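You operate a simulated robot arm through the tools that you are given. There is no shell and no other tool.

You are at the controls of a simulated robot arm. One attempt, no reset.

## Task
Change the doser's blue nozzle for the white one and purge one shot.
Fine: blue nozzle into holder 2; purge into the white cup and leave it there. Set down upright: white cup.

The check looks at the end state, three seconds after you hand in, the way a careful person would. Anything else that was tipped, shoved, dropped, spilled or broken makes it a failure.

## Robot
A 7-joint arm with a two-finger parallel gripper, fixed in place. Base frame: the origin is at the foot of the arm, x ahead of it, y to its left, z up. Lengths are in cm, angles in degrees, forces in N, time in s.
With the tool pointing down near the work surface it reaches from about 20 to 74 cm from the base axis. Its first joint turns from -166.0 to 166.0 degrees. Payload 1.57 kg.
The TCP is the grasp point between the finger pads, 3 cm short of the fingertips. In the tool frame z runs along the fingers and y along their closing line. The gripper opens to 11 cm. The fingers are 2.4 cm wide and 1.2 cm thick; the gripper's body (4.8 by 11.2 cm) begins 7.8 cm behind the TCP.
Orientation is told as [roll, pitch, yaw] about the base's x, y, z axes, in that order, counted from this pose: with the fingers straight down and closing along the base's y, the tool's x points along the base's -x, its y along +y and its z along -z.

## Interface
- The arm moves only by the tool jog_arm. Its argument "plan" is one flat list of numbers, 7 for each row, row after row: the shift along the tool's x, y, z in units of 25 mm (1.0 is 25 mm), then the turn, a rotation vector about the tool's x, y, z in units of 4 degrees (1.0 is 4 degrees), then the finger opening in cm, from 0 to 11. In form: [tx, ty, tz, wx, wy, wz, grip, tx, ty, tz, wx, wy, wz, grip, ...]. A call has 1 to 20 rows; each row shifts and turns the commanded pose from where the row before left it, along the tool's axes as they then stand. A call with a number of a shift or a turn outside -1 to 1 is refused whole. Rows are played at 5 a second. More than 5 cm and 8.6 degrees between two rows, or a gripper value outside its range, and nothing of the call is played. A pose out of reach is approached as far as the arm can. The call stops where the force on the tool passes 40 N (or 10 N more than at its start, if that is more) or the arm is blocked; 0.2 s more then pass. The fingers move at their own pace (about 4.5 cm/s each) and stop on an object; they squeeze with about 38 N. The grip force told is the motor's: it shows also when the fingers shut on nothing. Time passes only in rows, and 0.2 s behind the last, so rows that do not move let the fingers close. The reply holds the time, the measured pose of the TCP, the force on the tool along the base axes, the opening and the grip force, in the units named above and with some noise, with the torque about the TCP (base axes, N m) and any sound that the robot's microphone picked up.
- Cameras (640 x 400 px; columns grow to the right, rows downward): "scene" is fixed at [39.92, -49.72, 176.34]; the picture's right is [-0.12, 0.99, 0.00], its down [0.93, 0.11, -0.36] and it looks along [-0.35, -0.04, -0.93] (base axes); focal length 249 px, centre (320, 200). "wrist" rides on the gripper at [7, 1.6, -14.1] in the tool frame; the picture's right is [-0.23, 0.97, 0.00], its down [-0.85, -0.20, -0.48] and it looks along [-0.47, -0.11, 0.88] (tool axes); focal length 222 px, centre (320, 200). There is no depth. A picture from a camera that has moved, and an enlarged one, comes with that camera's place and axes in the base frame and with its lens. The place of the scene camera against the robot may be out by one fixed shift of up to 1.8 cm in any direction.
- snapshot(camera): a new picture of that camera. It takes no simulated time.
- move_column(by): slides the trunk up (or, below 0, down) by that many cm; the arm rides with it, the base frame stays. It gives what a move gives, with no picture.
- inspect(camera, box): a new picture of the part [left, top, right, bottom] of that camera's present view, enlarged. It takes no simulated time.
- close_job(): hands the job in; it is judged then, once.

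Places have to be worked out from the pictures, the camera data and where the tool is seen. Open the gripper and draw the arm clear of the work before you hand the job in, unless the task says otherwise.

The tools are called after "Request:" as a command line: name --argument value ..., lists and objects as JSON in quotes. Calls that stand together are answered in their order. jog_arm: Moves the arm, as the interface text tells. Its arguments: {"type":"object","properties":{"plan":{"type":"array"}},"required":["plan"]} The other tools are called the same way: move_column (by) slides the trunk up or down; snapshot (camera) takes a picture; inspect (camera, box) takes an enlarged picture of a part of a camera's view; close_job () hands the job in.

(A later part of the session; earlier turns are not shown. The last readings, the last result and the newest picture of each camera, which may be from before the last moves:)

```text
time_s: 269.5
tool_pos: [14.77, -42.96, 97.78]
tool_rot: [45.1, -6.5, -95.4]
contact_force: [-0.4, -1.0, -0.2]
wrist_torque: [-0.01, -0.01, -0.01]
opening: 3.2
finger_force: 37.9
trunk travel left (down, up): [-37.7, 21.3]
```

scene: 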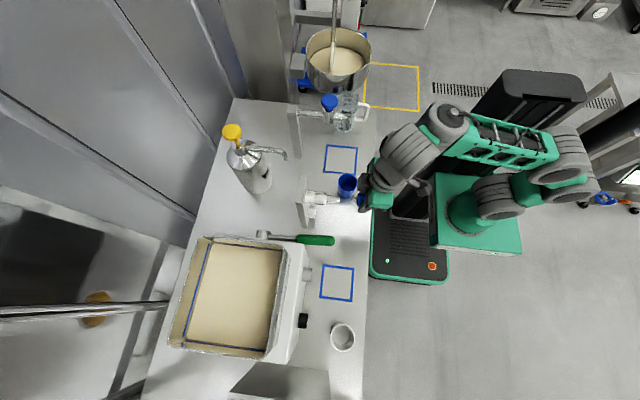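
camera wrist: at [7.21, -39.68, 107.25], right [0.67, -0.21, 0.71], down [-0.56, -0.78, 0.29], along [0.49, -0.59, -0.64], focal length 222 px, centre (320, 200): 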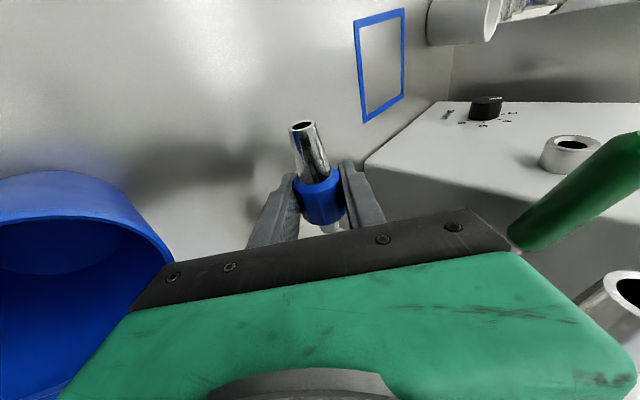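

Now at mid-range (hand 60 cm above the trunk zero). I move in again to the mouth.

Request:
jog_arm --plan '[-0.54, -0.009, 0.089, 0, 0, 0, 1.5, -0.54, -0.009, 0.089, 0, 0, 0, 1.5, -0.54, -0.009, 0.089, 0, 0, 0, 1.5, -0.54, -0.009, 0.089, 0, 0, 0, 1.5, -0.54, -0.009, 0.089, 0, 0, 0, 1.5, -0.4, -0.009, 0.065, 0, 0, 0, 1.5, 0, 0, 0, 0, 0, 0, 1.5]'

```text
time_s: 271.1
tool_pos: [14.99, -50.82, 97.55]
tool_rot: [45.0, -6.6, -95.4]
contact_force: [0.8, -0.1, -0.7]
wrist_torque: [0.02, -0.01, 0.02]
opening: 3.22
finger_force: 37.7
trunk travel left (down, up): [-37.7, 21.3]
```

No flags. Now insert in small steps.

Request:
jog_arm --plan '[-0.1, -0.02, -0.01, 0, 0, 0, 1.5, -0.1, -0.002, 0.015, 0, 0, 0, 1.5, -0.1, -0.002, 0.015, 0, 0, 0, 1.5, 0, 0, 0, 0, 0, 0, 1.5]'

```text
time_s: 272.1
tool_pos: [14.84, -51.16, 97.92]
tool_rot: [45.0, -6.7, -95.4]
contact_force: [0.2, 0.2, -1.0]
wrist_torque: [0.02, 0.0, 0.01]
opening: 3.21
finger_force: 38.4
trunk travel left (down, up): [-37.7, 21.3]
```

Without any contact force the hand still falls short at y≈-51.2, so the -45° lean itself is at the arm's limit here. A -40° lean still clears the white nozzle by about 1 cm by my geometry. I back out slightly, reduce the lean, and try again.

Request:
jog_arm --plan '[0.3, 0.005, -0.045, 0, 0, 0, 1.5, 0.5, 0.008, -0.075, 0, 0, 0, 1.5, 0, 0, 0, 0.6, 0.008, -0.089, 1.5, 0, 0, 0, 0.6, 0.008, -0.089, 1.5, 0, 0, 0, 0, 0, 0, 1.5]'

```text
time_s: 273.3
tool_pos: [14.86, -49.37, 97.63]
tool_rot: [40.2, -7.1, -94.8]
contact_force: [-0.3, 0.6, -0.8]
wrist_torque: [0.0, 0.01, -0.02]
opening: 3.22
finger_force: 38.4
trunk travel left (down, up): [-37.7, 21.3]
```

Request:
jog_arm --plan '[-0.3, -0.005, 0.045, 0, 0, 0, 1.5, -0.3, -0.005, 0.045, 0, 0, 0, 1.5, -0.1, -0.002, 0.015, 0, 0, 0, 1.5, -0.1, -0.002, 0.015, 0, 0, 0, 1.5, 0, 0, 0, 0, 0, 0, 1.5]'

Request:
inspect --camera "scene" --box '[290, 180, 362, 225]'

```text
time_s: 274.5
tool_pos: [14.97, -51.43, 97.64]
tool_rot: [40.3, -6.9, -94.8]
contact_force: [-0.5, 0.2, -0.8]
wrist_torque: [0.0, -0.01, -0.03]
opening: 3.21
finger_force: 37.7
trunk travel left (down, up): [-37.7, 21.3]
```

```text
8.89 times, centred on (326, 202) of scene
camera zoom: at [39.92, -49.72, 176.34], right [-0.12, 0.99, 0.0], down [0.93, 0.11, -0.36], along [-0.35, -0.04, -0.93], focal length 2216 px, centre (267, 178)
```

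zoom: 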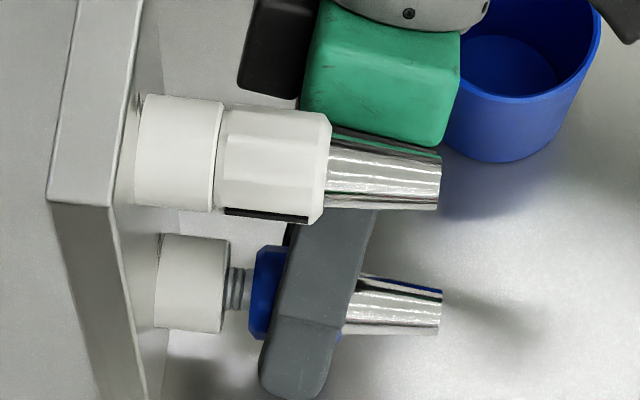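

It tracks accurately at this lean and is entering without force (gap now about 8 mm). Continue inward.

Request:
jog_arm --plan '[-0.1, -0.002, 0.015, 0, 0, 0, 1.5, -0.1, -0.002, 0.015, 0, 0, 0, 1.5, -0.1, -0.002, 0.015, 0, 0, 0, 1.5, 0, 0, 0, 0, 0, 0, 1.5]'

```text
time_s: 275.5
tool_pos: [14.87, -52.29, 97.55]
tool_rot: [40.2, -7.0, -94.9]
contact_force: [0.4, 0.0, 0.2]
wrist_torque: [0.0, -0.02, 0.02]
opening: 3.23
finger_force: 38.2
trunk travel left (down, up): [-37.7, 21.3]
```

Going in freely; y=-52.3. A few more small steps until it seats.

Request:
jog_arm --plan '[-0.08, -0.001, 0.012, 0, 0, 0, 1.5, -0.08, -0.001, 0.012, 0, 0, 0, 1.5, -0.06, -0.001, 0.009, 0, 0, 0, 1.5, 0, 0, 0, 0, 0, 0, 1.5]'

Request:
inspect --camera "scene" --box '[290, 180, 362, 225]'

```text
time_s: 276.5
tool_pos: [14.72, -52.4, 97.75]
tool_rot: [40.1, -6.9, -94.6]
contact_force: [-3.3, 27.1, -3.4]
wrist_torque: [0.7, -0.07, -0.17]
opening: 3.21
finger_force: 37.9
trunk travel left (down, up): [-37.7, 21.3]
```

```text
8.89 times, centred on (326, 202) of scene
camera zoom: at [39.92, -49.72, 176.34], right [-0.12, 0.99, 0.0], down [0.93, 0.11, -0.36], along [-0.35, -0.04, -0.93], focal length 2216 px, centre (267, 178)
```

zoom: 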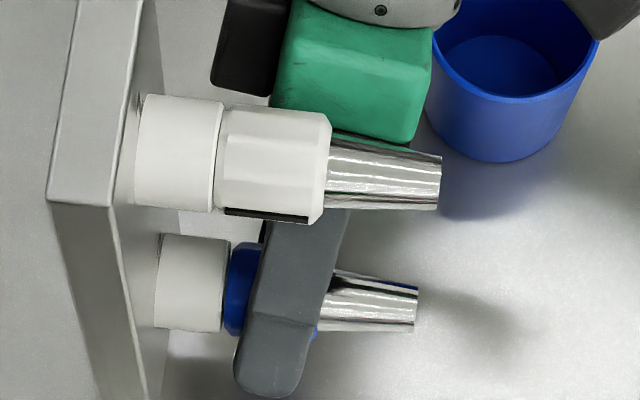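

Seated: the collar is flush on holder 2 and the force rose to 27 N. I ease the push slightly and open the fingers.

Request:
jog_arm --plan '[0.06, 0.001, -0.009, 0, 0, 0, 1.5, 0, 0, 0, 0, 0, 0, 3.4, 0, 0, 0, 0, 0, 0, 4, 0, 0, 0, 0, 0, 0, 5, 0, 0, 0, 0, 0, 0, 5, 0, 0, 0, 0, 0, 0, 5]'

Request:
inspect --camera "scene" --box '[290, 180, 362, 225]'

```text
time_s: 277.9
tool_pos: [14.9, -52.59, 97.75]
tool_rot: [40.1, -7.1, -94.8]
contact_force: [0.0, 0.1, -0.3]
wrist_torque: [-0.01, 0.0, -0.01]
opening: 5.01
finger_force: 0.0
trunk travel left (down, up): [-37.7, 21.3]
```

```text
8.89 times, centred on (326, 202) of scene
camera zoom: at [39.92, -49.72, 176.34], right [-0.12, 0.99, 0.0], down [0.93, 0.11, -0.36], along [-0.35, -0.04, -0.93], focal length 2216 px, centre (267, 178)
```

zoom: 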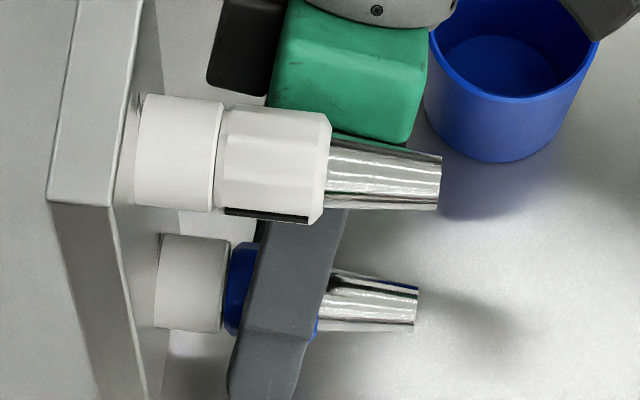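

The blue nozzle stays in holder 2 by itself. I retreat straight back along +y with the fingers open around it.

Request:
jog_arm --plan '[0.15, 0.002, -0.022, 0, 0, 0, 5, 0.3, 0.005, -0.045, 0, 0, 0, 5, 0.4, 0.006, -0.06, 0, 0, 0, 5, 0.5, 0.008, -0.075, 0, 0, 0, 5, 0.6, 0.009, -0.09, 0, 0, 0, 5, 0.6, 0.009, -0.09, 0, 0, 0, 5, 0.6, 0.009, -0.09, 0, 0, 0, 5, 0.6, 0.009, -0.09, 0, 0, 0, 5, 0.6, 0.009, -0.09, 0, 0, 0, 5]'

Request:
inspect --camera "scene" --box '[280, 160, 390, 240]'

```text
time_s: 279.9
tool_pos: [14.87, -41.68, 97.61]
tool_rot: [40.2, -7.0, -94.8]
contact_force: [-0.8, 0.5, 0.7]
wrist_torque: [-0.02, 0.01, 0.01]
opening: 4.97
finger_force: 0.1
trunk travel left (down, up): [-37.7, 21.3]
```

```text
5.00 times, centred on (335, 200) of scene
camera zoom: at [39.92, -49.72, 176.34], right [-0.12, 0.99, 0.0], down [0.93, 0.11, -0.36], along [-0.35, -0.04, -0.93], focal length 1246 px, centre (245, 200)
```

zoom: 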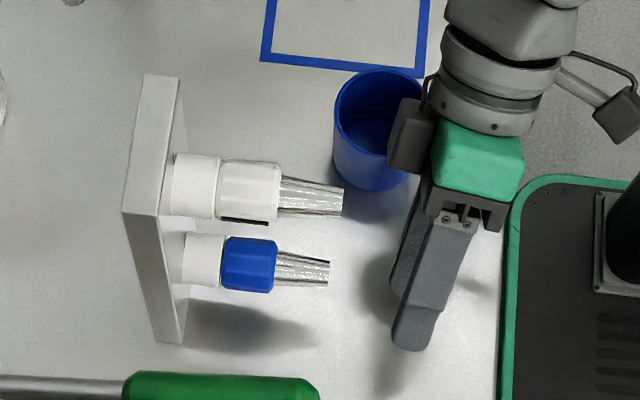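

The blue nozzle sits neatly in holder 2, horizontal and flush. Now for the white one: I raise the trunk, reduce the lean to about -22° and go above the white nozzle.

Request:
move_column --by 15

Request:
jog_arm --plan '[0, 0, 0, 0.7, 0.009, -0.104, 5, 0, 0, 0, 0.7, 0.009, -0.104, 5, 0, 0, 0, 0.7, 0.009, -0.104, 5, 0, 0, 0, 0.7, 0.009, -0.104, 5, 0, 0, 0, 0.7, 0.009, -0.104, 5, 0, 0, 0, 0.7, 0.009, -0.104, 5]'

```text
time_s: 281.6
tool_pos: [14.93, -41.79, 112.6]
tool_rot: [40.2, -7.0, -94.8]
contact_force: [-0.7, -0.7, 0.1]
wrist_torque: [-0.02, -0.01, 0.0]
opening: 5.0
finger_force: 0.0
trunk travel left (down, up): [-52.7, 6.3]
```

```text
time_s: 283.0
tool_pos: [14.92, -41.89, 112.56]
tool_rot: [23.0, -8.2, -92.5]
contact_force: [-0.3, -0.3, 0.2]
wrist_torque: [-0.01, 0.01, -0.03]
opening: 4.98
finger_force: 0.0
trunk travel left (down, up): [-52.7, 6.3]
```

Clean at -23° lean. Up and over to the pre-grasp point above the white collar.

Request:
jog_arm --plan '[-0.11, -0.017, -0.736, 0, 0, 0, 5.5, -0.11, -0.017, -0.736, 0, 0, 0, 5.5, -0.11, -0.017, -0.736, 0, 0, 0, 5.5, -0.11, -0.017, -0.736, 0, 0, 0, 5.5, -0.11, -0.017, -0.736, 0, 0, 0, 5.5, -0.612, -0.048, 0.185, 0, 0, 0, 5.5, -0.612, -0.048, 0.185, 0, 0, 0, 5.5, -0.612, -0.048, 0.185, 0, 0, 0, 5.5, -0.612, -0.048, 0.185, 0, 0, 0, 5.5, -0.612, -0.048, 0.185, 0, 0, 0, 5.5, -0.612, -0.048, 0.185, 0, 0, 0, 5.5, 0, 0, 0, 0, 0, 0, 5.5]'

Request:
snapshot --camera "wrist"

Request:
inspect --camera "scene" --box '[270, 150, 390, 240]'

```text
time_s: 285.6
tool_pos: [10.95, -51.31, 119.74]
tool_rot: [23.1, -8.1, -92.5]
contact_force: [-0.1, -0.5, 0.0]
wrist_torque: [0.0, 0.02, -0.01]
opening: 5.49
finger_force: 0.1
trunk travel left (down, up): [-52.7, 6.3]
```

```text
taken
camera wrist: at [7.37, -42.22, 132.39], right [0.89, -0.21, 0.41], down [-0.41, -0.78, 0.48], along [0.22, -0.59, -0.78], focal length 222 px, centre (320, 200)
```

wrist: 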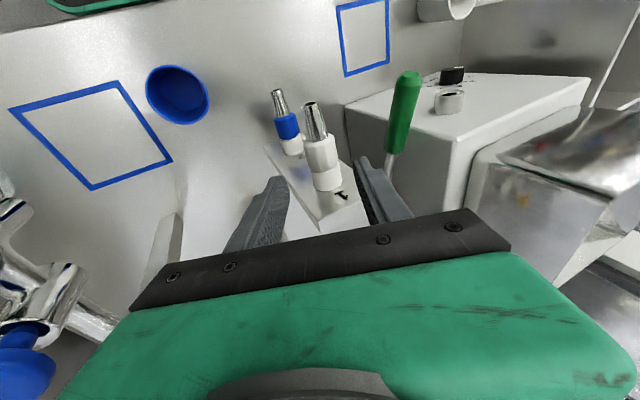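

```text
4.44 times, centred on (330, 195) of scene
camera zoom: at [39.92, -49.72, 176.34], right [-0.12, 0.99, 0.0], down [0.93, 0.11, -0.36], along [-0.35, -0.04, -0.93], focal length 1108 px, centre (276, 222)
```

zoom: 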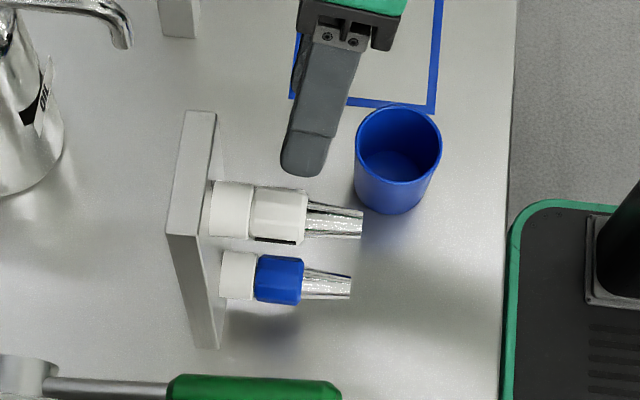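

Lined up. I advance along the tool axis onto the white collar, stopping 2 cm short to check.

Request:
jog_arm --plan '[0, 0.007, 0.62, 0, 0, 0, 5.5, 0, 0.007, 0.62, 0, 0, 0, 5.5, 0, 0.007, 0.62, 0, 0, 0, 5.5, 0, 0.007, 0.62, 0, 0, 0, 5.5, 0, 0.007, 0.62, 0, 0, 0, 5.5]'

Request:
inspect --camera "wrist" --box '[200, 60, 440, 220]'

```text
time_s: 286.8
tool_pos: [14.2, -52.57, 112.63]
tool_rot: [23.0, -8.0, -92.6]
contact_force: [-0.8, -0.2, -0.6]
wrist_torque: [0.03, 0.03, 0.01]
opening: 5.5
finger_force: 0.0
trunk travel left (down, up): [-52.7, 6.3]
```

```text
2.50 times, centred on (320, 140) of wrist
camera zoom: at [10.56, -43.37, 125.34], right [0.89, -0.21, 0.41], down [-0.41, -0.78, 0.48], along [0.22, -0.59, -0.78], focal length 555 px, centre (320, 350)
```

zoom: 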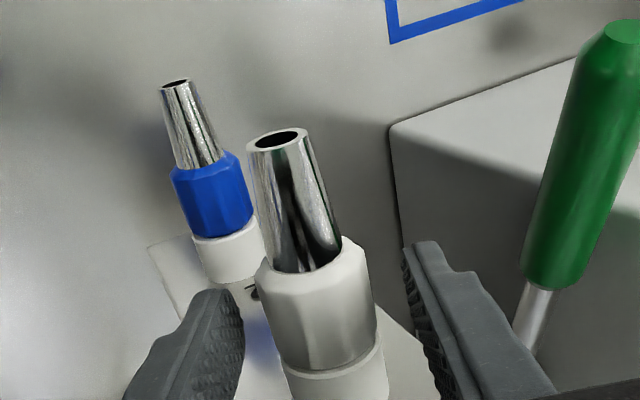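

Well centered. The last 2 cm, then close.

Request:
jog_arm --plan '[0, -0.02, 0.4, 0, 0, 0, 5.5, 0, 0, 0.33, 0, 0, 0, 5.5, 0, 0, 0, 0, 0, 0, 4, 0, 0, 0, 0, 0, 0, 3, 0, 0, 0, 0, 0, 0, 2, 0, 0, 0, 0, 0, 0, 1.5, 0, 0, 0, 0, 0, 0, 1.5]'

Request:
inspect --camera "wrist" --box '[200, 60, 440, 220]'

```text
time_s: 288.4
tool_pos: [14.76, -52.82, 110.97]
tool_rot: [23.1, -8.0, -92.5]
contact_force: [1.5, 0.2, -0.7]
wrist_torque: [0.4, 0.13, -0.91]
opening: 3.22
finger_force: 37.8
trunk travel left (down, up): [-52.7, 6.3]
```

```text
2.50 times, centred on (320, 140) of wrist
camera zoom: at [11.2, -43.66, 123.66], right [0.89, -0.21, 0.41], down [-0.41, -0.78, 0.48], along [0.22, -0.59, -0.78], focal length 555 px, centre (320, 350)
```

zoom: 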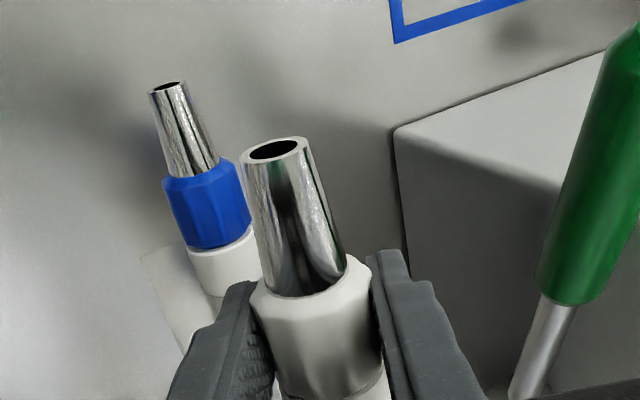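

Gripped at 38 N. I test a small pull along +y to see whether it slides out of holder 1.

Request:
jog_arm --plan '[0.06, 0.001, -0.009, 0, 0, 0, 1.5, 0.06, 0.001, -0.009, 0, 0, 0, 1.5, 0, 0, 0, 0, 0, 0, 1.5]'

```text
time_s: 289.2
tool_pos: [14.81, -52.49, 110.99]
tool_rot: [23.2, -8.1, -92.6]
contact_force: [-0.1, -0.9, -1.1]
wrist_torque: [-0.03, -0.04, 0.0]
opening: 3.2
finger_force: 38.6
trunk travel left (down, up): [-52.7, 6.3]
```

It slides freely. I draw it out along +y.

Request:
jog_arm --plan '[0.2, 0.003, -0.03, 0, 0, 0, 1.5, 0.4, 0.006, -0.06, 0, 0, 0, 1.5, 0.5, 0.008, -0.075, 0, 0, 0, 1.5, 0.6, 0.009, -0.09, 0, 0, 0, 1.5, 0.6, 0.009, -0.09, 0, 0, 0, 1.5, 0.6, 0.009, -0.09, 0, 0, 0, 1.5, 0.6, 0.009, -0.09, 0, 0, 0, 1.5, 0.6, 0.009, -0.09, 0, 0, 0, 1.5]'

Request:
inspect --camera "scene" --box '[280, 160, 400, 240]'

Request:
inspect --camera "wrist" --box '[240, 80, 400, 230]'

```text
time_s: 291.0
tool_pos: [14.85, -42.1, 111.08]
tool_rot: [23.1, -8.1, -92.4]
contact_force: [0.1, -0.3, -0.3]
wrist_torque: [-0.02, -0.02, 0.02]
opening: 3.22
finger_force: 37.8
trunk travel left (down, up): [-52.7, 6.3]
```

```text
5.00 times, centred on (340, 200) of scene
camera zoom: at [39.92, -49.72, 176.34], right [-0.12, 0.99, 0.0], down [0.93, 0.11, -0.36], along [-0.35, -0.04, -0.93], focal length 1246 px, centre (220, 200)
```

zoom: 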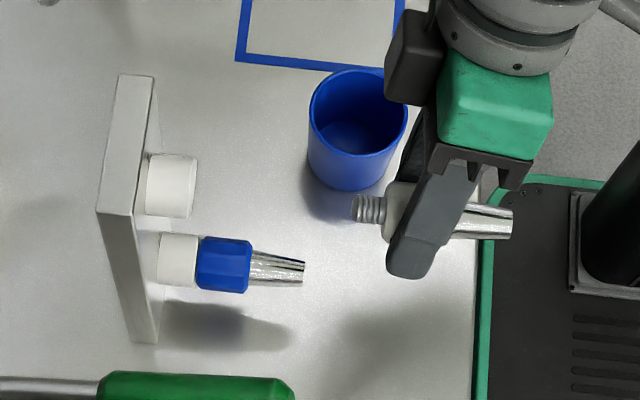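

```text
2.67 times, centred on (320, 155) of wrist
camera zoom: at [11.19, -32.98, 123.69], right [0.89, -0.21, 0.41], down [-0.41, -0.78, 0.48], along [0.22, -0.59, -0.78], focal length 592 px, centre (320, 320)
```

zoom: 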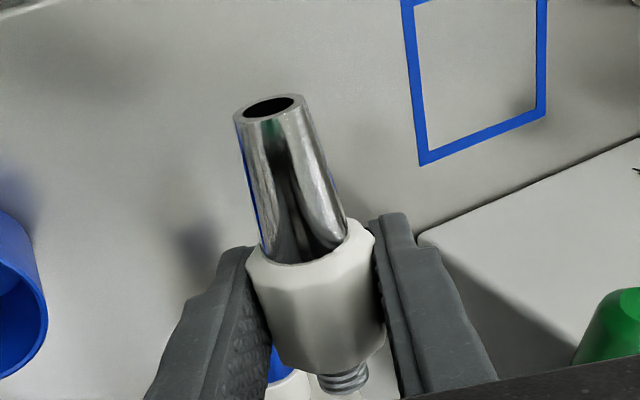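

The white nozzle is out of holder 1 cleanly and the blue one is undisturbed. I bring the hand upright and carry it across to the front of the doser at a safe distance.

Request:
jog_arm --plan '[0, 0, 0, 0.949, 0.015, -0.142, 1.5, 0, 0, 0, 0.949, 0.015, -0.142, 1.5, 0, 0, 0, 0.949, 0.015, -0.142, 1.5, 0, 0, 0, 0.949, 0.015, -0.142, 1.5, 0, 0, 0, 0.949, 0.015, -0.142, 1.5, 0, 0, 0, 0.949, 0.015, -0.142, 1.5, -0.032, 0.82, -0.21, 0, 0, 0, 1.5, -0.032, 0.82, -0.21, 0, 0, 0, 1.5, -0.032, 0.82, -0.21, 0, 0, 0, 1.5, -0.032, 0.82, -0.21, 0, 0, 0, 1.5, -0.032, 0.82, -0.21, 0, 0, 0, 1.5, -0.032, 0.82, -0.21, 0, 0, 0, 1.5, -0.032, 0.82, -0.21, 0, 0, 0, 1.5, -0.032, 0.82, -0.21, 0, 0, 0, 1.5, -0.032, 0.82, -0.21, 0, 0, 0, 1.5, -0.032, 0.82, -0.21, 0, 0, 0, 1.5]'

```text
time_s: 294.4
tool_pos: [35.46, -41.78, 116.05]
tool_rot: [-0.2, -8.4, -89.1]
contact_force: [0.8, 0.5, -0.9]
wrist_torque: [0.02, -0.01, 0.01]
opening: 3.2
finger_force: 37.4
trunk travel left (down, up): [-52.7, 6.3]
```

In front of the doser. I lower the trunk to the outlet's height and trim yaw by 0.9° so the nozzle axis is square to the stub, then zoom in to check alignment.

Request:
move_column --by -7

Request:
jog_arm --plan '[0, 0, 0, 0.033, 0, 0.22, 1.5, 0, 0, 0, 0, 0, 0, 1.5]'

Request:
inspect --camera "scene" --box '[298, 255, 370, 300]'

```text
time_s: 295.5
tool_pos: [35.41, -41.73, 109.05]
tool_rot: [-0.2, -8.4, -89.1]
contact_force: [0.1, 0.0, -1.4]
wrist_torque: [-0.02, 0.0, -0.01]
opening: 3.21
finger_force: 37.9
trunk travel left (down, up): [-45.7, 13.3]
```

```text
time_s: 296.1
tool_pos: [35.36, -41.71, 109.04]
tool_rot: [-0.2, -8.4, -90.0]
contact_force: [0.3, -0.4, -0.9]
wrist_torque: [0.0, 0.01, -0.01]
opening: 3.19
finger_force: 37.8
trunk travel left (down, up): [-45.7, 13.3]
```

```text
8.89 times, centred on (334, 278) of scene
camera zoom: at [39.92, -49.72, 176.34], right [-0.12, 0.99, 0.0], down [0.93, 0.11, -0.36], along [-0.35, -0.04, -0.93], focal length 2216 px, centre (196, -489)
```

zoom: 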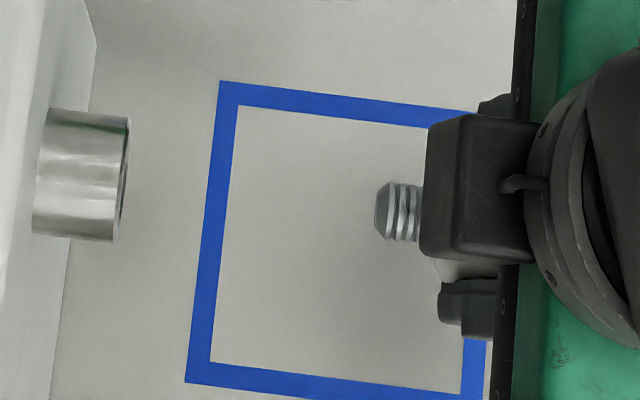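

The spigot axis lines up with the outlet within a pixel. I lean the hand to +17° now (start of the clockwise stroke) and approach to just short of contact.

Request:
jog_arm --plan '[0, 0, 0, 0.84, 0, -0.124, 1.5, 0, 0, 0, 0.84, 0, -0.124, 1.5, 0, 0, 0, 0.84, 0, -0.124, 1.5, 0, 0, 0, 0.84, 0, -0.124, 1.5, 0, 0, 0, 0.84, 0, -0.124, 1.5, 0, 0, 0, 0, 0, 0, 1.5]'

```text
time_s: 297.5
tool_pos: [33.98, -40.91, 106.88]
tool_rot: [-13.9, -8.2, -88.0]
contact_force: [0.5, 0.0, -1.3]
wrist_torque: [0.03, -0.01, -0.01]
opening: 3.19
finger_force: 38.0
out of reach, approached as far as the arm can: row 3, 4, 5
trunk travel left (down, up): [-45.7, 13.3]
```

The arm drifted at that lean this close in. I return to upright, move in to y≈-47 (spigot still 2 cm short of the stub), and try the lean there.

Request:
jog_arm --plan '[0, 0.1, -0.15, -0.87, 0, 0.128, 1.5, 0, 0.1, -0.15, -0.87, 0, 0.128, 1.5, 0, 0.15, -0.2, -0.87, 0, 0.128, 1.5, 0, 0.2, -0.3, -0.87, 0, 0.128, 1.5, 0, 0, 0, 0, 0, 0, 1.5]'

```text
time_s: 298.7
tool_pos: [35.65, -40.69, 108.51]
tool_rot: [0.4, -8.3, -90.1]
contact_force: [-0.2, -0.5, -0.6]
wrist_torque: [-0.02, -0.03, -0.01]
opening: 3.19
finger_force: 37.8
trunk travel left (down, up): [-45.7, 13.3]
```

Request:
jog_arm --plan '[-0.63, -0.02, 0.037, 0, 0, 0, 1.5, -0.63, -0.02, 0.037, 0, 0, 0, 1.5, -0.63, -0.02, 0.037, 0, 0, 0, 1.5, -0.63, -0.02, 0.037, 0, 0, 0, 1.5, 0, 0, 0, 0.5, 0, -0.073, 1.5, 0, 0, 0, 0.5, 0, -0.073, 1.5, 0, 0, 0, 0.5, 0, -0.073, 1.5, 0, 0, 0, 0.5, 0, -0.073, 1.5, 0, 0, 0, 0, 0, 0, 1.5]'

```text
time_s: 300.7
tool_pos: [34.93, -45.51, 107.21]
tool_rot: [-7.9, -8.3, -88.8]
contact_force: [0.6, 0.6, -0.2]
wrist_torque: [0.01, 0.01, -0.01]
opening: 3.19
finger_force: 37.4
out of reach, approached as far as the arm can: row 7, 8
trunk travel left (down, up): [-45.7, 13.3]
```

This posture is short of reach toward +x lean. Raising the trunk 7 cm and lowering the hand should shift the usable range that way.

Request:
move_column --by 7.5

Request:
jog_arm --plan '[0.07, 0.12, 0.55, 0, 0, 0, 1.5, 0.07, 0.1, 0.55, 0, 0, 0, 1.5, 0.07, 0.1, 0.55, 0, 0, 0, 1.5, 0.07, 0.1, 0.5, 0, 0, 0, 1.5, 0, 0, 0, 0, 0, 0, 1.5]'

```text
time_s: 301.8
tool_pos: [34.93, -45.4, 114.75]
tool_rot: [-7.9, -8.3, -88.9]
contact_force: [-0.1, 0.6, -0.9]
wrist_torque: [-0.03, 0.02, -0.04]
opening: 3.21
finger_force: 37.3
trunk travel left (down, up): [-53.2, 5.8]
```

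```text
time_s: 303.0
tool_pos: [35.09, -45.76, 109.1]
tool_rot: [-8.0, -8.3, -88.9]
contact_force: [-0.2, 1.0, 0.3]
wrist_torque: [0.02, -0.03, -0.01]
opening: 3.18
finger_force: 38.4
trunk travel left (down, up): [-53.2, 5.8]
```

No flags. Now lean further.

Request:
jog_arm --plan '[0, 0.03, 0, 0.5, 0, -0.073, 1.5, 0, 0.03, 0, 0.5, 0, -0.073, 1.5, 0, 0.03, 0, 0.5, 0, -0.073, 1.5, 0, 0.03, 0, 0.5, 0, -0.073, 1.5, 0, 0, 0, 0.5, 0, -0.073, 1.5, 0, 0, 0, 0, 0, 0, 1.5]'

```text
time_s: 304.4
tool_pos: [35.43, -45.61, 109.14]
tool_rot: [-15.7, -8.1, -87.6]
contact_force: [-0.4, -0.3, -0.5]
wrist_torque: [0.0, -0.01, 0.03]
opening: 3.16
finger_force: 37.7
trunk travel left (down, up): [-53.2, 5.8]
```

Leaned to about +16° without drift. Check alignment once more from the scene camera.

Request:
inspect --camera "scene" --box '[298, 255, 370, 300]'

Request:
inspect --camera "wrist" --box '[240, 80, 400, 230]'

```text
8.89 times, centred on (334, 278) of scene
camera zoom: at [39.92, -49.72, 176.34], right [-0.12, 0.99, 0.0], down [0.93, 0.11, -0.36], along [-0.35, -0.04, -0.93], focal length 2216 px, centre (196, -489)
```

zoom: 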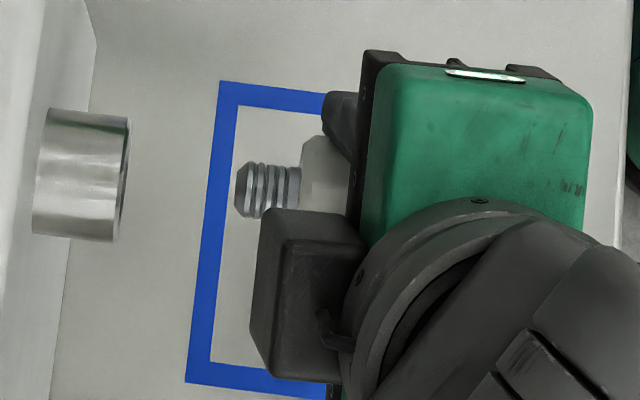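

```text
2.67 times, centred on (320, 155) of wrist
camera zoom: at [40.51, -36.47, 121.29], right [0.95, -0.23, -0.23], down [-0.03, -0.77, 0.63], along [-0.32, -0.59, -0.74], focal length 592 px, centre (320, 320)
```

zoom: 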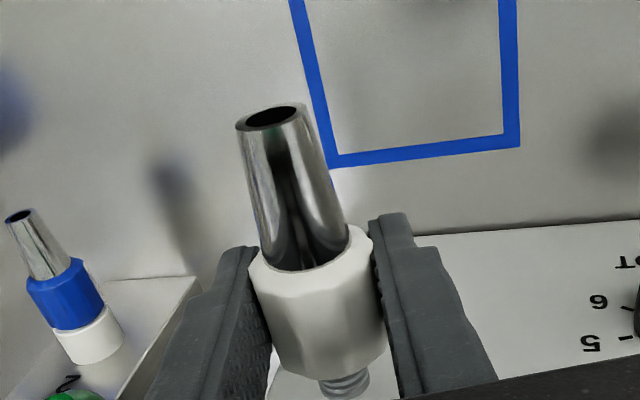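

The images suggest the nozzle axis sits about 0.45 cm beyond my grip point, so I raise the hand 3 mm and shift 1 mm in +x while moving to just before the stub.

Request:
jog_arm --plan '[-0.4, 0.002, 0.011, 0, 0, 0, 1.5, -0.4, 0.002, 0.011, 0, 0, 0, 1.5, -0.4, 0.002, 0.011, 0, 0, 0, 1.5, 0, 0, 0, 0, 0, 0, 1.5]'

Request:
inspect --camera "scene" --box '[298, 262, 342, 290]'

```text
time_s: 305.4
tool_pos: [34.39, -46.39, 107.85]
tool_rot: [-18.2, -8.0, -87.4]
contact_force: [0.5, 0.8, -1.4]
wrist_torque: [0.0, 0.02, -0.04]
opening: 3.2
finger_force: 38.1
out of reach, approached as far as the arm can: row 1, 2, 3
trunk travel left (down, up): [-53.2, 5.8]
```

```text
14.29 times, centred on (320, 276) of scene
camera zoom: at [39.92, -49.72, 176.34], right [-0.12, 0.99, 0.0], down [0.93, 0.11, -0.36], along [-0.35, -0.04, -0.93], focal length 3561 px, centre (320, -886)
```

zoom: 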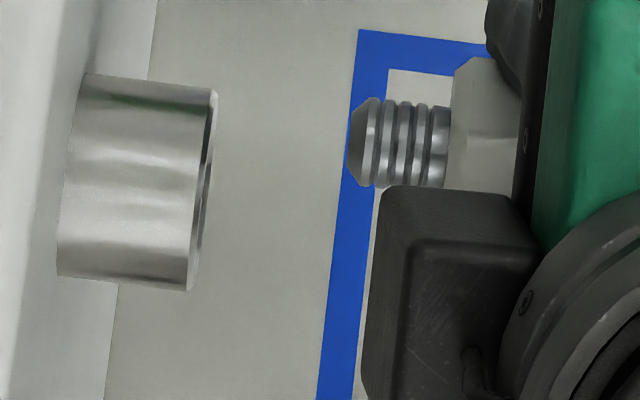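

Again it drifted. I look at the arm's present posture to compare with the one that worked earlier.

Request:
inspect --camera "scene" --box '[260, 150, 580, 340]'

```text
2.00 times, centred on (420, 245) of scene
camera zoom: at [39.92, -49.72, 176.34], right [-0.12, 0.99, 0.0], down [0.93, 0.11, -0.36], along [-0.35, -0.04, -0.93], focal length 498 px, centre (120, 110)
```

zoom: 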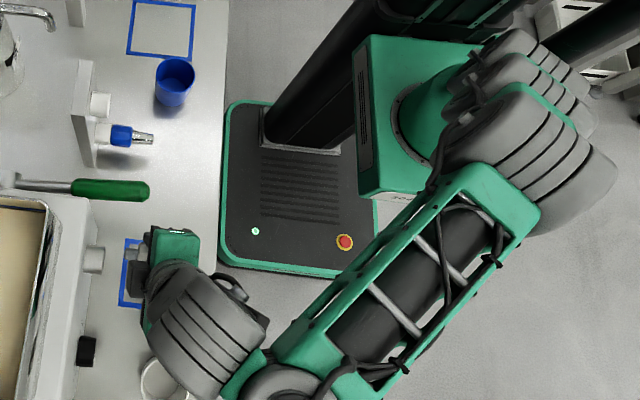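

The forearm now comes around from the +x side, which favors leaning toward -x instead. So I'll start the clockwise stroke near upright and turn toward -20°. I return to upright in front of the stub.

Request:
jog_arm --plan '[0.011, 0.062, -0.147, -0.88, 0, 0.13, 1.5, 0.011, 0.062, -0.147, -0.88, 0, 0.13, 1.5, 0.011, 0.062, -0.147, -0.88, 0, 0.13, 1.5, 0.011, 0.062, -0.147, -0.88, 0, 0.13, 1.5, 0.011, 0.062, -0.147, -0.88, 0, 0.13, 1.5, 0, 0, 0, 0, 0, 0, 1.5]'

```text
time_s: 306.8
tool_pos: [35.07, -46.61, 109.35]
tool_rot: [0.0, -8.4, -89.9]
contact_force: [-0.3, -0.4, -0.4]
wrist_torque: [-0.02, -0.04, 0.01]
opening: 3.18
finger_force: 38.2
out of reach, approached as far as the arm can: row 1, 2
trunk travel left (down, up): [-53.2, 5.8]
```

Upright at (35.07, -46.6, 109.35). I shift +3.5 mm in x and check alignment in the picture.

Request:
jog_arm --plan '[0, 0.14, -0.03, 0, 0, 0, 1.5, 0, 0, 0, 0, 0, 0, 1.5]'

Request:
inspect --camera "scene" --box '[298, 262, 342, 290]'

```text
time_s: 307.4
tool_pos: [35.39, -46.56, 109.39]
tool_rot: [-0.1, -8.4, -90.0]
contact_force: [1.0, 0.1, -0.6]
wrist_torque: [-0.03, -0.03, 0.0]
opening: 3.15
finger_force: 38.5
trunk travel left (down, up): [-53.2, 5.8]
```

```text
14.29 times, centred on (320, 276) of scene
camera zoom: at [39.92, -49.72, 176.34], right [-0.12, 0.99, 0.0], down [0.93, 0.11, -0.36], along [-0.35, -0.04, -0.93], focal length 3561 px, centre (320, -886)
```

zoom: 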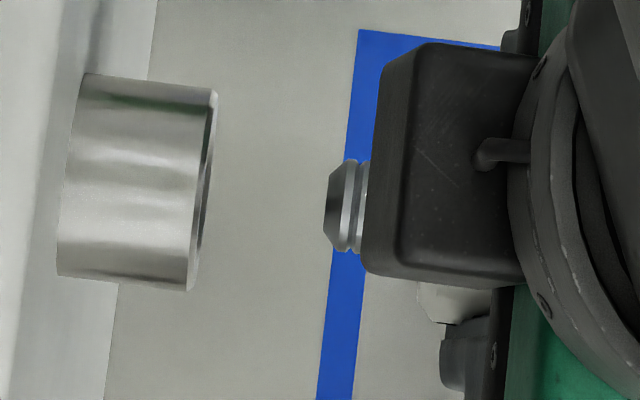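

Aligned within half a millimeter in the picture. I advance to the stub mouth, then in 2 mm steps with force readings.

Request:
jog_arm --plan '[-0.4, 0, 0.059, 0, 0, 0, 1.5, -0.4, 0, 0.059, 0, 0, 0, 1.5, -0.1, 0, 0.015, 0, 0, 0, 1.5, -0.08, 0, 0.012, 0, 0, 0, 1.5, 0, 0, 0, 0, 0, 0, 1.5]'

```text
time_s: 308.6
tool_pos: [35.48, -49.15, 109.52]
tool_rot: [-0.1, -8.4, -90.0]
contact_force: [0.4, -0.3, -0.3]
wrist_torque: [0.01, 0.01, 0.03]
opening: 3.19
finger_force: 38.4
trunk travel left (down, up): [-53.2, 5.8]
```

Request:
jog_arm --plan '[-0.08, 0, 0.012, 0, 0, 0, 1.5, -0.08, 0, 0.012, 0, 0, 0, 1.5, 0, 0, 0, 0, 0, 0, 1.5]'

Request:
inspect --camera "scene" --box '[298, 262, 342, 290]'

```text
time_s: 309.4
tool_pos: [35.37, -49.56, 109.34]
tool_rot: [-0.1, -8.4, -90.0]
contact_force: [-0.3, -0.3, -0.9]
wrist_torque: [0.0, -0.04, -0.03]
opening: 3.2
finger_force: 37.4
trunk travel left (down, up): [-53.2, 5.8]
```

```text
14.29 times, centred on (320, 276) of scene
camera zoom: at [39.92, -49.72, 176.34], right [-0.12, 0.99, 0.0], down [0.93, 0.11, -0.36], along [-0.35, -0.04, -0.93], focal length 3561 px, centre (320, -886)
```

zoom: 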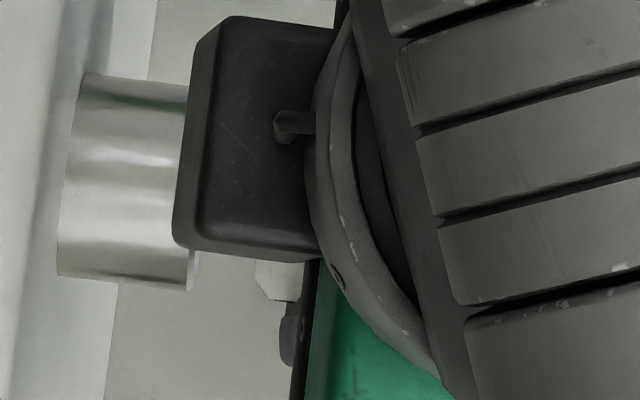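

No contact yet, so the spigot is entering the mouth. I continue carefully.

Request:
jog_arm --plan '[-0.08, 0, 0.012, 0, 0, 0, 1.5, -0.08, 0, 0.012, 0, 0, 0, 1.5, 0, 0, 0, 0, 0, 0, 1.5]'

```text
time_s: 310.2
tool_pos: [35.47, -49.73, 109.55]
tool_rot: [-0.1, -8.5, -89.9]
contact_force: [3.7, 3.7, 4.9]
wrist_torque: [0.81, -0.01, -0.03]
opening: 3.2
finger_force: 37.8
trunk travel left (down, up): [-53.2, 5.8]
```

Light contact now (about 5 N, pushing up and +x). I yield a millimeter in those directions and press on gently.

Request:
jog_arm --plan '[-0.006, 0.03, -0.04, 0, 0, 0, 1.5, -0.04, 0, 0.006, 0, 0, 0, 1.5, 0, 0, 0, 0, 0, 0, 1.5]'

```text
time_s: 311.0
tool_pos: [35.39, -49.82, 109.54]
tool_rot: [-0.3, -8.3, -90.1]
contact_force: [-0.2, 8.5, -1.7]
wrist_torque: [-0.07, 0.0, 0.01]
opening: 3.17
finger_force: 38.4
trunk travel left (down, up): [-53.2, 5.8]
```

Now pure axial contact (8.5 N, no torque): the spigot is square on the thread start. I turn clockwise slowly with this light push.

Request:
jog_arm --plan '[-0.003, 0, 0, -0.5, 0, 0.073, 1.5, -0.003, 0, 0, -0.5, 0, 0.073, 1.5, -0.003, 0, 0, -0.5, 0, 0.073, 1.5, -0.003, 0, 0, -0.5, 0, 0.073, 1.5, -0.003, 0, 0, -0.5, 0, 0.073, 1.5, 0, 0, 0, 0, 0, 0, 1.5]'

```text
time_s: 312.4
tool_pos: [35.4, -49.83, 109.49]
tool_rot: [10.2, -8.2, -91.5]
contact_force: [-12.7, 11.3, -10.1]
wrist_torque: [0.11, 0.09, -0.06]
opening: 3.17
finger_force: 37.4
trunk travel left (down, up): [-53.2, 5.8]
```

Turning works; the side force is because the grip point sits about 4–5 mm off the axis. I add the matching compensation and continue to about -20°.

Request:
jog_arm --plan '[-0.003, -0.03, 0.025, -0.5, 0, 0.073, 1.5, -0.003, -0.007, 0, -0.5, 0, 0.073, 1.5, -0.003, -0.007, 0, -0.5, 0, 0.073, 1.5, -0.003, -0.007, 0, -0.5, 0, 0.073, 1.5, -0.003, -0.007, 0, -0.5, 0, 0.073, 1.5, 0, 0, 0, 0, 0, 0, 1.5]'

```text
time_s: 313.8
tool_pos: [35.3, -50.0, 109.56]
tool_rot: [20.4, -8.0, -92.7]
contact_force: [-8.7, 12.6, -7.8]
wrist_torque: [0.29, 0.07, -0.02]
opening: 3.17
finger_force: 38.1
trunk travel left (down, up): [-53.2, 5.8]
```

Now a pull test to see whether the thread has caught before I let go.

Request:
jog_arm --plan '[0.05, 0, -0.007, 0, 0, 0, 1.5, 0.05, 0, -0.007, 0, 0, 0, 1.5, 0.03, 0, -0.004, 0, 0, 0, 1.5, 0, 0, 0, 0, 0, 0, 1.5]'

```text
time_s: 314.8
tool_pos: [35.37, -49.75, 109.49]
tool_rot: [20.4, -7.9, -92.9]
contact_force: [-4.5, -1.3, -7.4]
wrist_torque: [0.13, 0.06, -0.02]
opening: 3.17
finger_force: 38.0
trunk travel left (down, up): [-53.2, 5.8]
```

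Request:
jog_arm --plan '[0.05, 0, -0.007, 0, 0, 0, 1.5, 0.05, 0, -0.007, 0, 0, 0, 1.5, 0, 0, 0, 0, 0, 0, 1.5]'

```text
time_s: 315.6
tool_pos: [35.35, -49.78, 109.44]
tool_rot: [20.4, -8.1, -93.0]
contact_force: [-6.2, -15.7, -4.0]
wrist_torque: [0.02, 0.04, 0.03]
opening: 3.17
finger_force: 37.5
trunk travel left (down, up): [-53.2, 5.8]
```

The pull now meets 16 N without moving: the thread has caught. I ease off, open, swing back upright, and re-center the grip exactly on the axis (z≈109.0).

Request:
jog_arm --plan '[-0.1, 0, 0.014, 0, 0, 0, 1.5, 0, 0, 0, 0, 0, 0, 3.5, 0, 0, 0, 0, 0, 0, 5, 0, 0, 0, 0, 0, 0, 5, 0, 0, 0, 0.7, 0, -0.103, 5, 0, 0, 0, 0.7, 0, -0.103, 5, 0, 0, 0, 0.7, 0, -0.103, 5, 0, 0, 0, 0.7, 0, -0.103, 5, 0, 0, 0, 0.7, 0, -0.103, 5, 0, 0, 0, 0.7, 0, -0.103, 5, 0, 0, 0, 0.7, 0, -0.103, 5, 0, 0, 0, 0, 0, 0, 5]'

Request:
inspect --camera "wrist" --box '[240, 80, 400, 220]'

```text
time_s: 318.2
tool_pos: [35.47, -49.74, 109.5]
tool_rot: [0.2, -8.4, -90.0]
contact_force: [-0.5, 0.3, 0.4]
wrist_torque: [-0.03, 0.03, -0.02]
opening: 5.02
finger_force: 0.1
trunk travel left (down, up): [-53.2, 5.8]
```

```text
2.86 times, centred on (320, 150) of wrist
camera zoom: at [36.99, -40.63, 122.59], right [0.97, -0.22, 0.04], down [-0.2, -0.78, 0.6], along [-0.1, -0.59, -0.8], focal length 635 px, centre (320, 343)
```

zoom: 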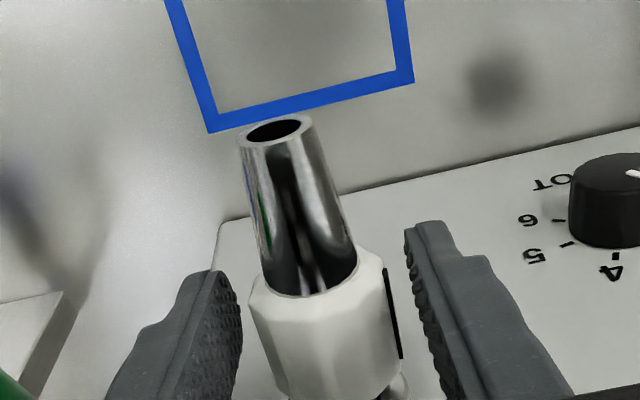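

The white nozzle holds by itself on the thread, stripe toward +x. I lower the grip point onto the axis and do a gripped clockwise stroke.

Request:
jog_arm --plan '[-0.075, 0, 0.11, 0, 0, 0, 5, -0.075, 0, 0.11, 0, 0, 0, 5, 0, 0, 0, 0, 0, 0, 3.5, 0, 0, 0, 0, 0, 0, 2, 0, 0, 0, 0, 0, 0, 1.5, 0, 0, 0, 0, 0, 0, 1.5, -0.002, 0, 0, -0.7, 0, 0.103, 1.5, -0.002, 0, 0, -0.7, 0, 0.103, 1.5, -0.002, 0, 0, -0.7, 0, 0.103, 1.5, -0.002, 0, 0, -0.7, 0, 0.103, 1.5, -0.002, 0, 0, -0.7, 0, 0.103, 1.5, -0.002, 0, 0, -0.7, 0, 0.103, 1.5, -0.002, 0, 0, -0.7, 0, 0.103, 1.5, 0, 0, 0, 0, 0, 0, 1.5]'

```text
time_s: 321.2
tool_pos: [35.48, -50.3, 109.07]
tool_rot: [20.3, -8.0, -92.8]
contact_force: [16.6, 1.4, 5.7]
wrist_torque: [0.18, -0.02, -0.64]
opening: 3.23
finger_force: 37.8
trunk travel left (down, up): [-53.2, 5.8]
```

About 40° in. Now I use the rolling method the other way: right pad on the +x side moving upward turns it clockwise. First open, stand the hand upright and lower it with the trunk.

Request:
jog_arm --plan '[0, 0, 0, 0, 0, 0, 3.5, 0, 0, 0, 0, 0, 0, 5, 0, 0, 0, 0, 0, 0, 5, 0, 0, 0, 0.7, 0, -0.103, 5, 0, 0, 0, 0.7, 0, -0.103, 5, 0, 0, 0, 0.7, 0, -0.103, 5, 0, 0, 0, 0.7, 0, -0.103, 5, 0, 0, 0, 0.7, 0, -0.103, 5, 0, 0, 0, 0.7, 0, -0.103, 5, 0, 0, 0, 0.7, 0, -0.103, 5, 0, 0, 0, 0, 0, 0, 5]'

Request:
move_column --by -4.6

```text
time_s: 323.6
tool_pos: [35.34, -50.33, 108.99]
tool_rot: [0.3, -8.4, -90.1]
contact_force: [-0.4, 0.7, -0.6]
wrist_torque: [-0.02, 0.0, -0.01]
opening: 5.0
finger_force: 0.0
trunk travel left (down, up): [-53.2, 5.8]
```

```text
time_s: 324.5
tool_pos: [35.24, -50.34, 104.34]
tool_rot: [0.3, -8.5, -89.9]
contact_force: [0.8, -0.3, -0.5]
wrist_torque: [0.0, -0.02, 0.03]
opening: 5.0
finger_force: 0.0
trunk travel left (down, up): [-48.6, 10.4]
```

Ready at the low position. Press toward -x until the right pad bears on the collar with about 6–8 N.

Request:
jog_arm --plan '[0, -0.1, 0, 0, 0, 0, 5, 0, -0.1, 0, 0, 0, 0, 5, 0, -0.08, 0, 0, 0, 0, 5, 0, -0.06, 0, 0, 0, 0, 5, 0, -0.05, 0, 0, 0, 0, 5, 0, 0, 0, 0, 0, 0, 5]'

```text
time_s: 325.9
tool_pos: [34.55, -50.22, 104.45]
tool_rot: [0.3, -8.5, -90.0]
contact_force: [6.4, 1.4, -0.9]
wrist_torque: [-0.05, 0.28, 0.0]
opening: 5.55
finger_force: 3.2
trunk travel left (down, up): [-48.6, 10.4]
```

6 N contact. Trunk up 6.8 cm to roll the collar clockwise.

Request:
move_column --by 6.8

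Request:
inspect --camera "wrist" --box '[240, 80, 400, 220]'

```text
time_s: 327.0
tool_pos: [34.41, -50.39, 111.26]
tool_rot: [0.3, -8.6, -89.9]
contact_force: [5.4, 0.3, 0.8]
wrist_torque: [0.0, -0.17, 0.02]
opening: 5.47
finger_force: 2.6
trunk travel left (down, up): [-55.4, 3.6]
```

```text
2.86 times, centred on (320, 150) of wrist
camera zoom: at [35.98, -41.18, 124.44], right [0.97, -0.22, 0.04], down [-0.2, -0.77, 0.6], along [-0.1, -0.59, -0.8], focal length 635 px, centre (320, 343)
```

zoom: 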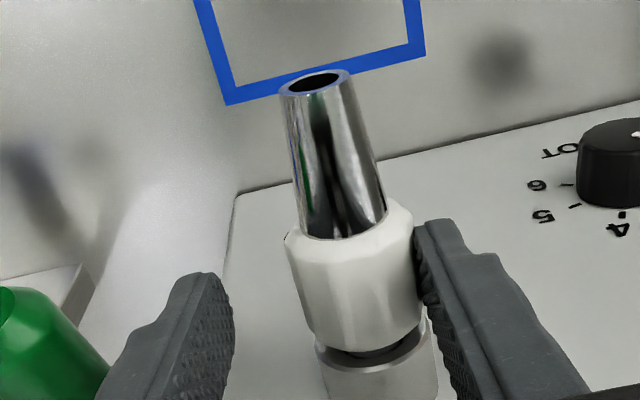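

The black stripe has gone over the top to the -x side (about 150–160° this stroke) and the gap is closing. I repeat: release, go down, press, roll up again.

Request:
jog_arm --plan '[0, 0.15, 0, 0, 0, 0, 5, 0, 0.2, 0, 0, 0, 0, 5, 0, 0, 0, 0, 0, 0, 5]'

Request:
move_column --by -6.8

Request:
jog_arm --plan '[0, -0.1, 0, 0, 0, 0, 5, 0, -0.1, 0, 0, 0, 0, 5, 0, -0.1, 0, 0, 0, 0, 5, 0, -0.05, 0, 0, 0, 0, 5, 0, 0, 0, 0, 0, 0, 5]'

Request:
move_column --by 6.8

Request:
inspect --camera "wrist" --box '[240, 80, 400, 220]'

```text
time_s: 327.8
tool_pos: [35.15, -50.18, 111.31]
tool_rot: [0.3, -8.3, -90.1]
contact_force: [0.4, -0.9, 0.1]
wrist_torque: [0.02, -0.01, -0.03]
opening: 5.01
finger_force: 0.1
trunk travel left (down, up): [-55.4, 3.6]
```

```text
time_s: 328.9
tool_pos: [35.05, -50.25, 104.55]
tool_rot: [0.3, -8.5, -90.0]
contact_force: [-0.5, -0.3, 0.8]
wrist_torque: [0.02, 0.01, 0.03]
opening: 5.0
finger_force: 0.1
trunk travel left (down, up): [-48.6, 10.4]
```

```text
time_s: 330.1
tool_pos: [34.49, -50.3, 104.39]
tool_rot: [0.3, -8.4, -90.0]
contact_force: [5.2, -0.1, -1.2]
wrist_torque: [0.02, 0.26, -0.05]
opening: 5.46
finger_force: 2.9
trunk travel left (down, up): [-48.6, 10.4]
```

```text
time_s: 331.1
tool_pos: [34.33, -50.31, 111.39]
tool_rot: [0.3, -8.5, -90.0]
contact_force: [5.6, -0.2, 1.0]
wrist_torque: [0.03, -0.17, 0.08]
opening: 5.49
finger_force: 2.5
trunk travel left (down, up): [-55.4, 3.6]
```

```text
2.86 times, centred on (320, 150) of wrist
camera zoom: at [35.99, -41.12, 124.46], right [0.97, -0.22, 0.04], down [-0.2, -0.77, 0.6], along [-0.1, -0.59, -0.8], focal length 635 px, centre (320, 343)
```

zoom: 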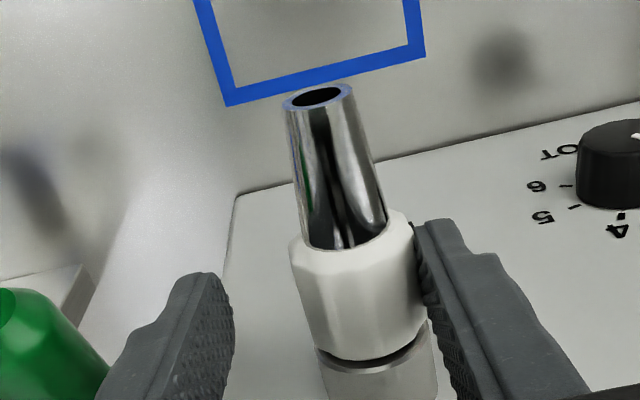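

The gap is nearly closed. One more roll.

Request:
jog_arm --plan '[0, 0.15, 0, 0, 0, 0, 5, 0, 0.2, 0, 0, 0, 0, 5, 0, 0, 0, 0, 0, 0, 5]'

Request:
move_column --by -6.8

Request:
jog_arm --plan '[0, -0.1, 0, 0, 0, 0, 5, 0, -0.1, 0, 0, 0, 0, 5, 0, -0.1, 0, 0, 0, 0, 5, 0, -0.06, 0, 0, 0, 0, 5, 0, 0, 0, 0, 0, 0, 5]'

Request:
move_column --by 6.8

Request:
inspect --camera "wrist" --box '[240, 80, 400, 220]'

```text
time_s: 331.9
tool_pos: [35.29, -50.3, 111.21]
tool_rot: [0.4, -8.4, -90.1]
contact_force: [0.8, -1.1, -0.1]
wrist_torque: [-0.01, 0.01, 0.01]
opening: 5.0
finger_force: 0.0
trunk travel left (down, up): [-55.4, 3.6]
```

```text
time_s: 333.0
tool_pos: [35.27, -50.23, 104.43]
tool_rot: [0.3, -8.6, -90.0]
contact_force: [0.0, 0.2, 0.0]
wrist_torque: [0.0, 0.01, 0.0]
opening: 5.01
finger_force: 0.0
trunk travel left (down, up): [-48.6, 10.4]
```

```text
time_s: 334.2
tool_pos: [34.27, -50.29, 104.49]
tool_rot: [0.3, -8.5, -90.1]
contact_force: [7.4, 0.5, -0.2]
wrist_torque: [0.02, 0.29, -0.03]
opening: 5.61
finger_force: 3.3
trunk travel left (down, up): [-48.6, 10.4]
```

```text
time_s: 335.3
tool_pos: [34.33, -50.3, 111.3]
tool_rot: [0.3, -8.5, -90.0]
contact_force: [6.2, 0.3, 0.1]
wrist_torque: [0.07, -0.18, 0.07]
opening: 5.53
finger_force: 2.5
trunk travel left (down, up): [-55.4, 3.6]
```

```text
2.86 times, centred on (320, 150) of wrist
camera zoom: at [35.96, -41.17, 124.49], right [0.97, -0.22, 0.04], down [-0.2, -0.77, 0.6], along [-0.1, -0.59, -0.8], focal length 635 px, centre (320, 343)
```

zoom: 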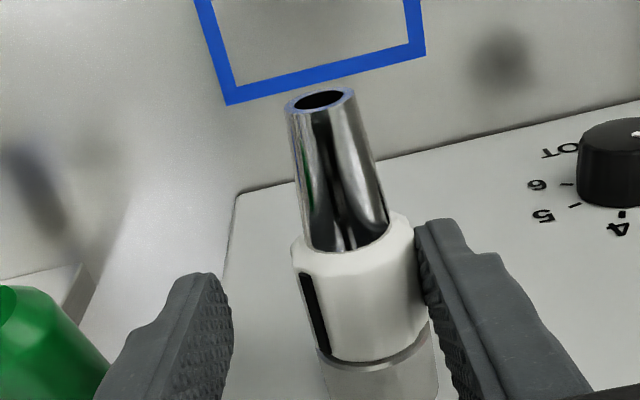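

The gap looks closed now with the stripe at the upper left. I zoom in and then verify tightness with a gripped clockwise twist.

Request:
inspect --camera "wrist" --box '[290, 120, 370, 200]'

Request:
jog_arm --plan '[0, 0.15, 0, 0, 0, 0, 5, 0, 0.25, 0, 0, 0, 0, 5, 0, 0.05, 0, 0, 0, 0, 5, 0, 0, 0, 0, 0, 0, 5]'

Request:
move_column --by -2.1

```text
5.00 times, centred on (330, 160) of wrist
camera zoom: at [35.96, -41.17, 124.49], right [0.97, -0.22, 0.04], down [-0.2, -0.77, 0.6], along [-0.1, -0.59, -0.8], focal length 1111 px, centre (270, 400)
```

zoom: 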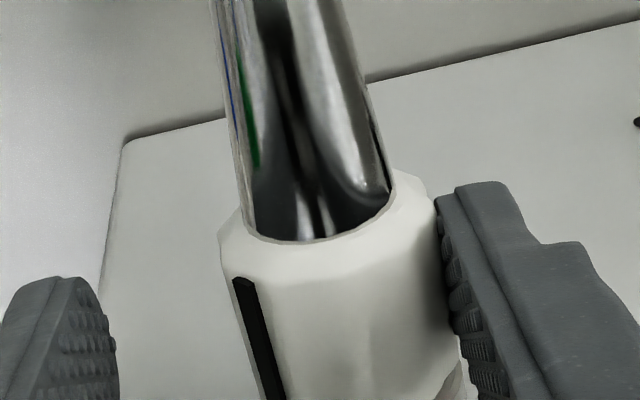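

```text
time_s: 336.3
tool_pos: [35.42, -50.23, 111.24]
tool_rot: [0.3, -8.5, -90.0]
contact_force: [0.7, -0.1, -0.6]
wrist_torque: [-0.01, -0.01, 0.01]
opening: 5.03
finger_force: 0.1
trunk travel left (down, up): [-55.4, 3.6]
```

```text
time_s: 336.9
tool_pos: [35.37, -50.29, 109.18]
tool_rot: [0.3, -8.4, -90.0]
contact_force: [0.3, 0.2, -0.1]
wrist_torque: [-0.01, -0.04, 0.01]
opening: 5.01
finger_force: 0.0
trunk travel left (down, up): [-53.3, 5.7]
```

Grip on the axis and twist clockwise in small steps, watching the torque about y for the stop.

Request:
jog_arm --plan '[-0.15, 0.02, 0.022, 0, 0, 0, 5, 0, 0, 0, 0, 0, 0, 3.5, 0, 0, 0, 0, 0, 0, 2, 0, 0, 0, 0, 0, 0, 1.5, 0, 0, 0, 0, 0, 0, 1.5, 0, 0, 0, -0.4, 0, 0.059, 1.5, 0, 0, 0, -0.4, 0, 0.059, 1.5, 0, 0, 0, -0.4, 0, 0.059, 1.5, 0, 0, 0, 0, 0, 0, 1.5]'

```text
time_s: 338.9
tool_pos: [35.52, -50.58, 109.12]
tool_rot: [5.2, -8.4, -90.8]
contact_force: [4.1, -1.3, -0.2]
wrist_torque: [0.0, -0.12, 0.21]
opening: 3.24
finger_force: 38.4
trunk travel left (down, up): [-53.3, 5.7]
```

Request:
jog_arm --plan '[0, 0, 0, -0.5, 0, 0.073, 1.5, 0, 0, 0, -0.5, 0, 0.073, 1.5, 0, 0, 0, -0.5, 0, 0.073, 1.5, 0, 0, 0, -0.5, 0, 0.073, 1.5, 0, 0, 0, 0, 0, 0, 1.5]'

```text
time_s: 340.1
tool_pos: [35.45, -50.62, 109.08]
tool_rot: [13.4, -8.2, -91.9]
contact_force: [5.7, 1.7, -0.5]
wrist_torque: [0.02, -0.12, 0.09]
opening: 3.24
finger_force: 37.9
trunk travel left (down, up): [-53.3, 5.7]
```

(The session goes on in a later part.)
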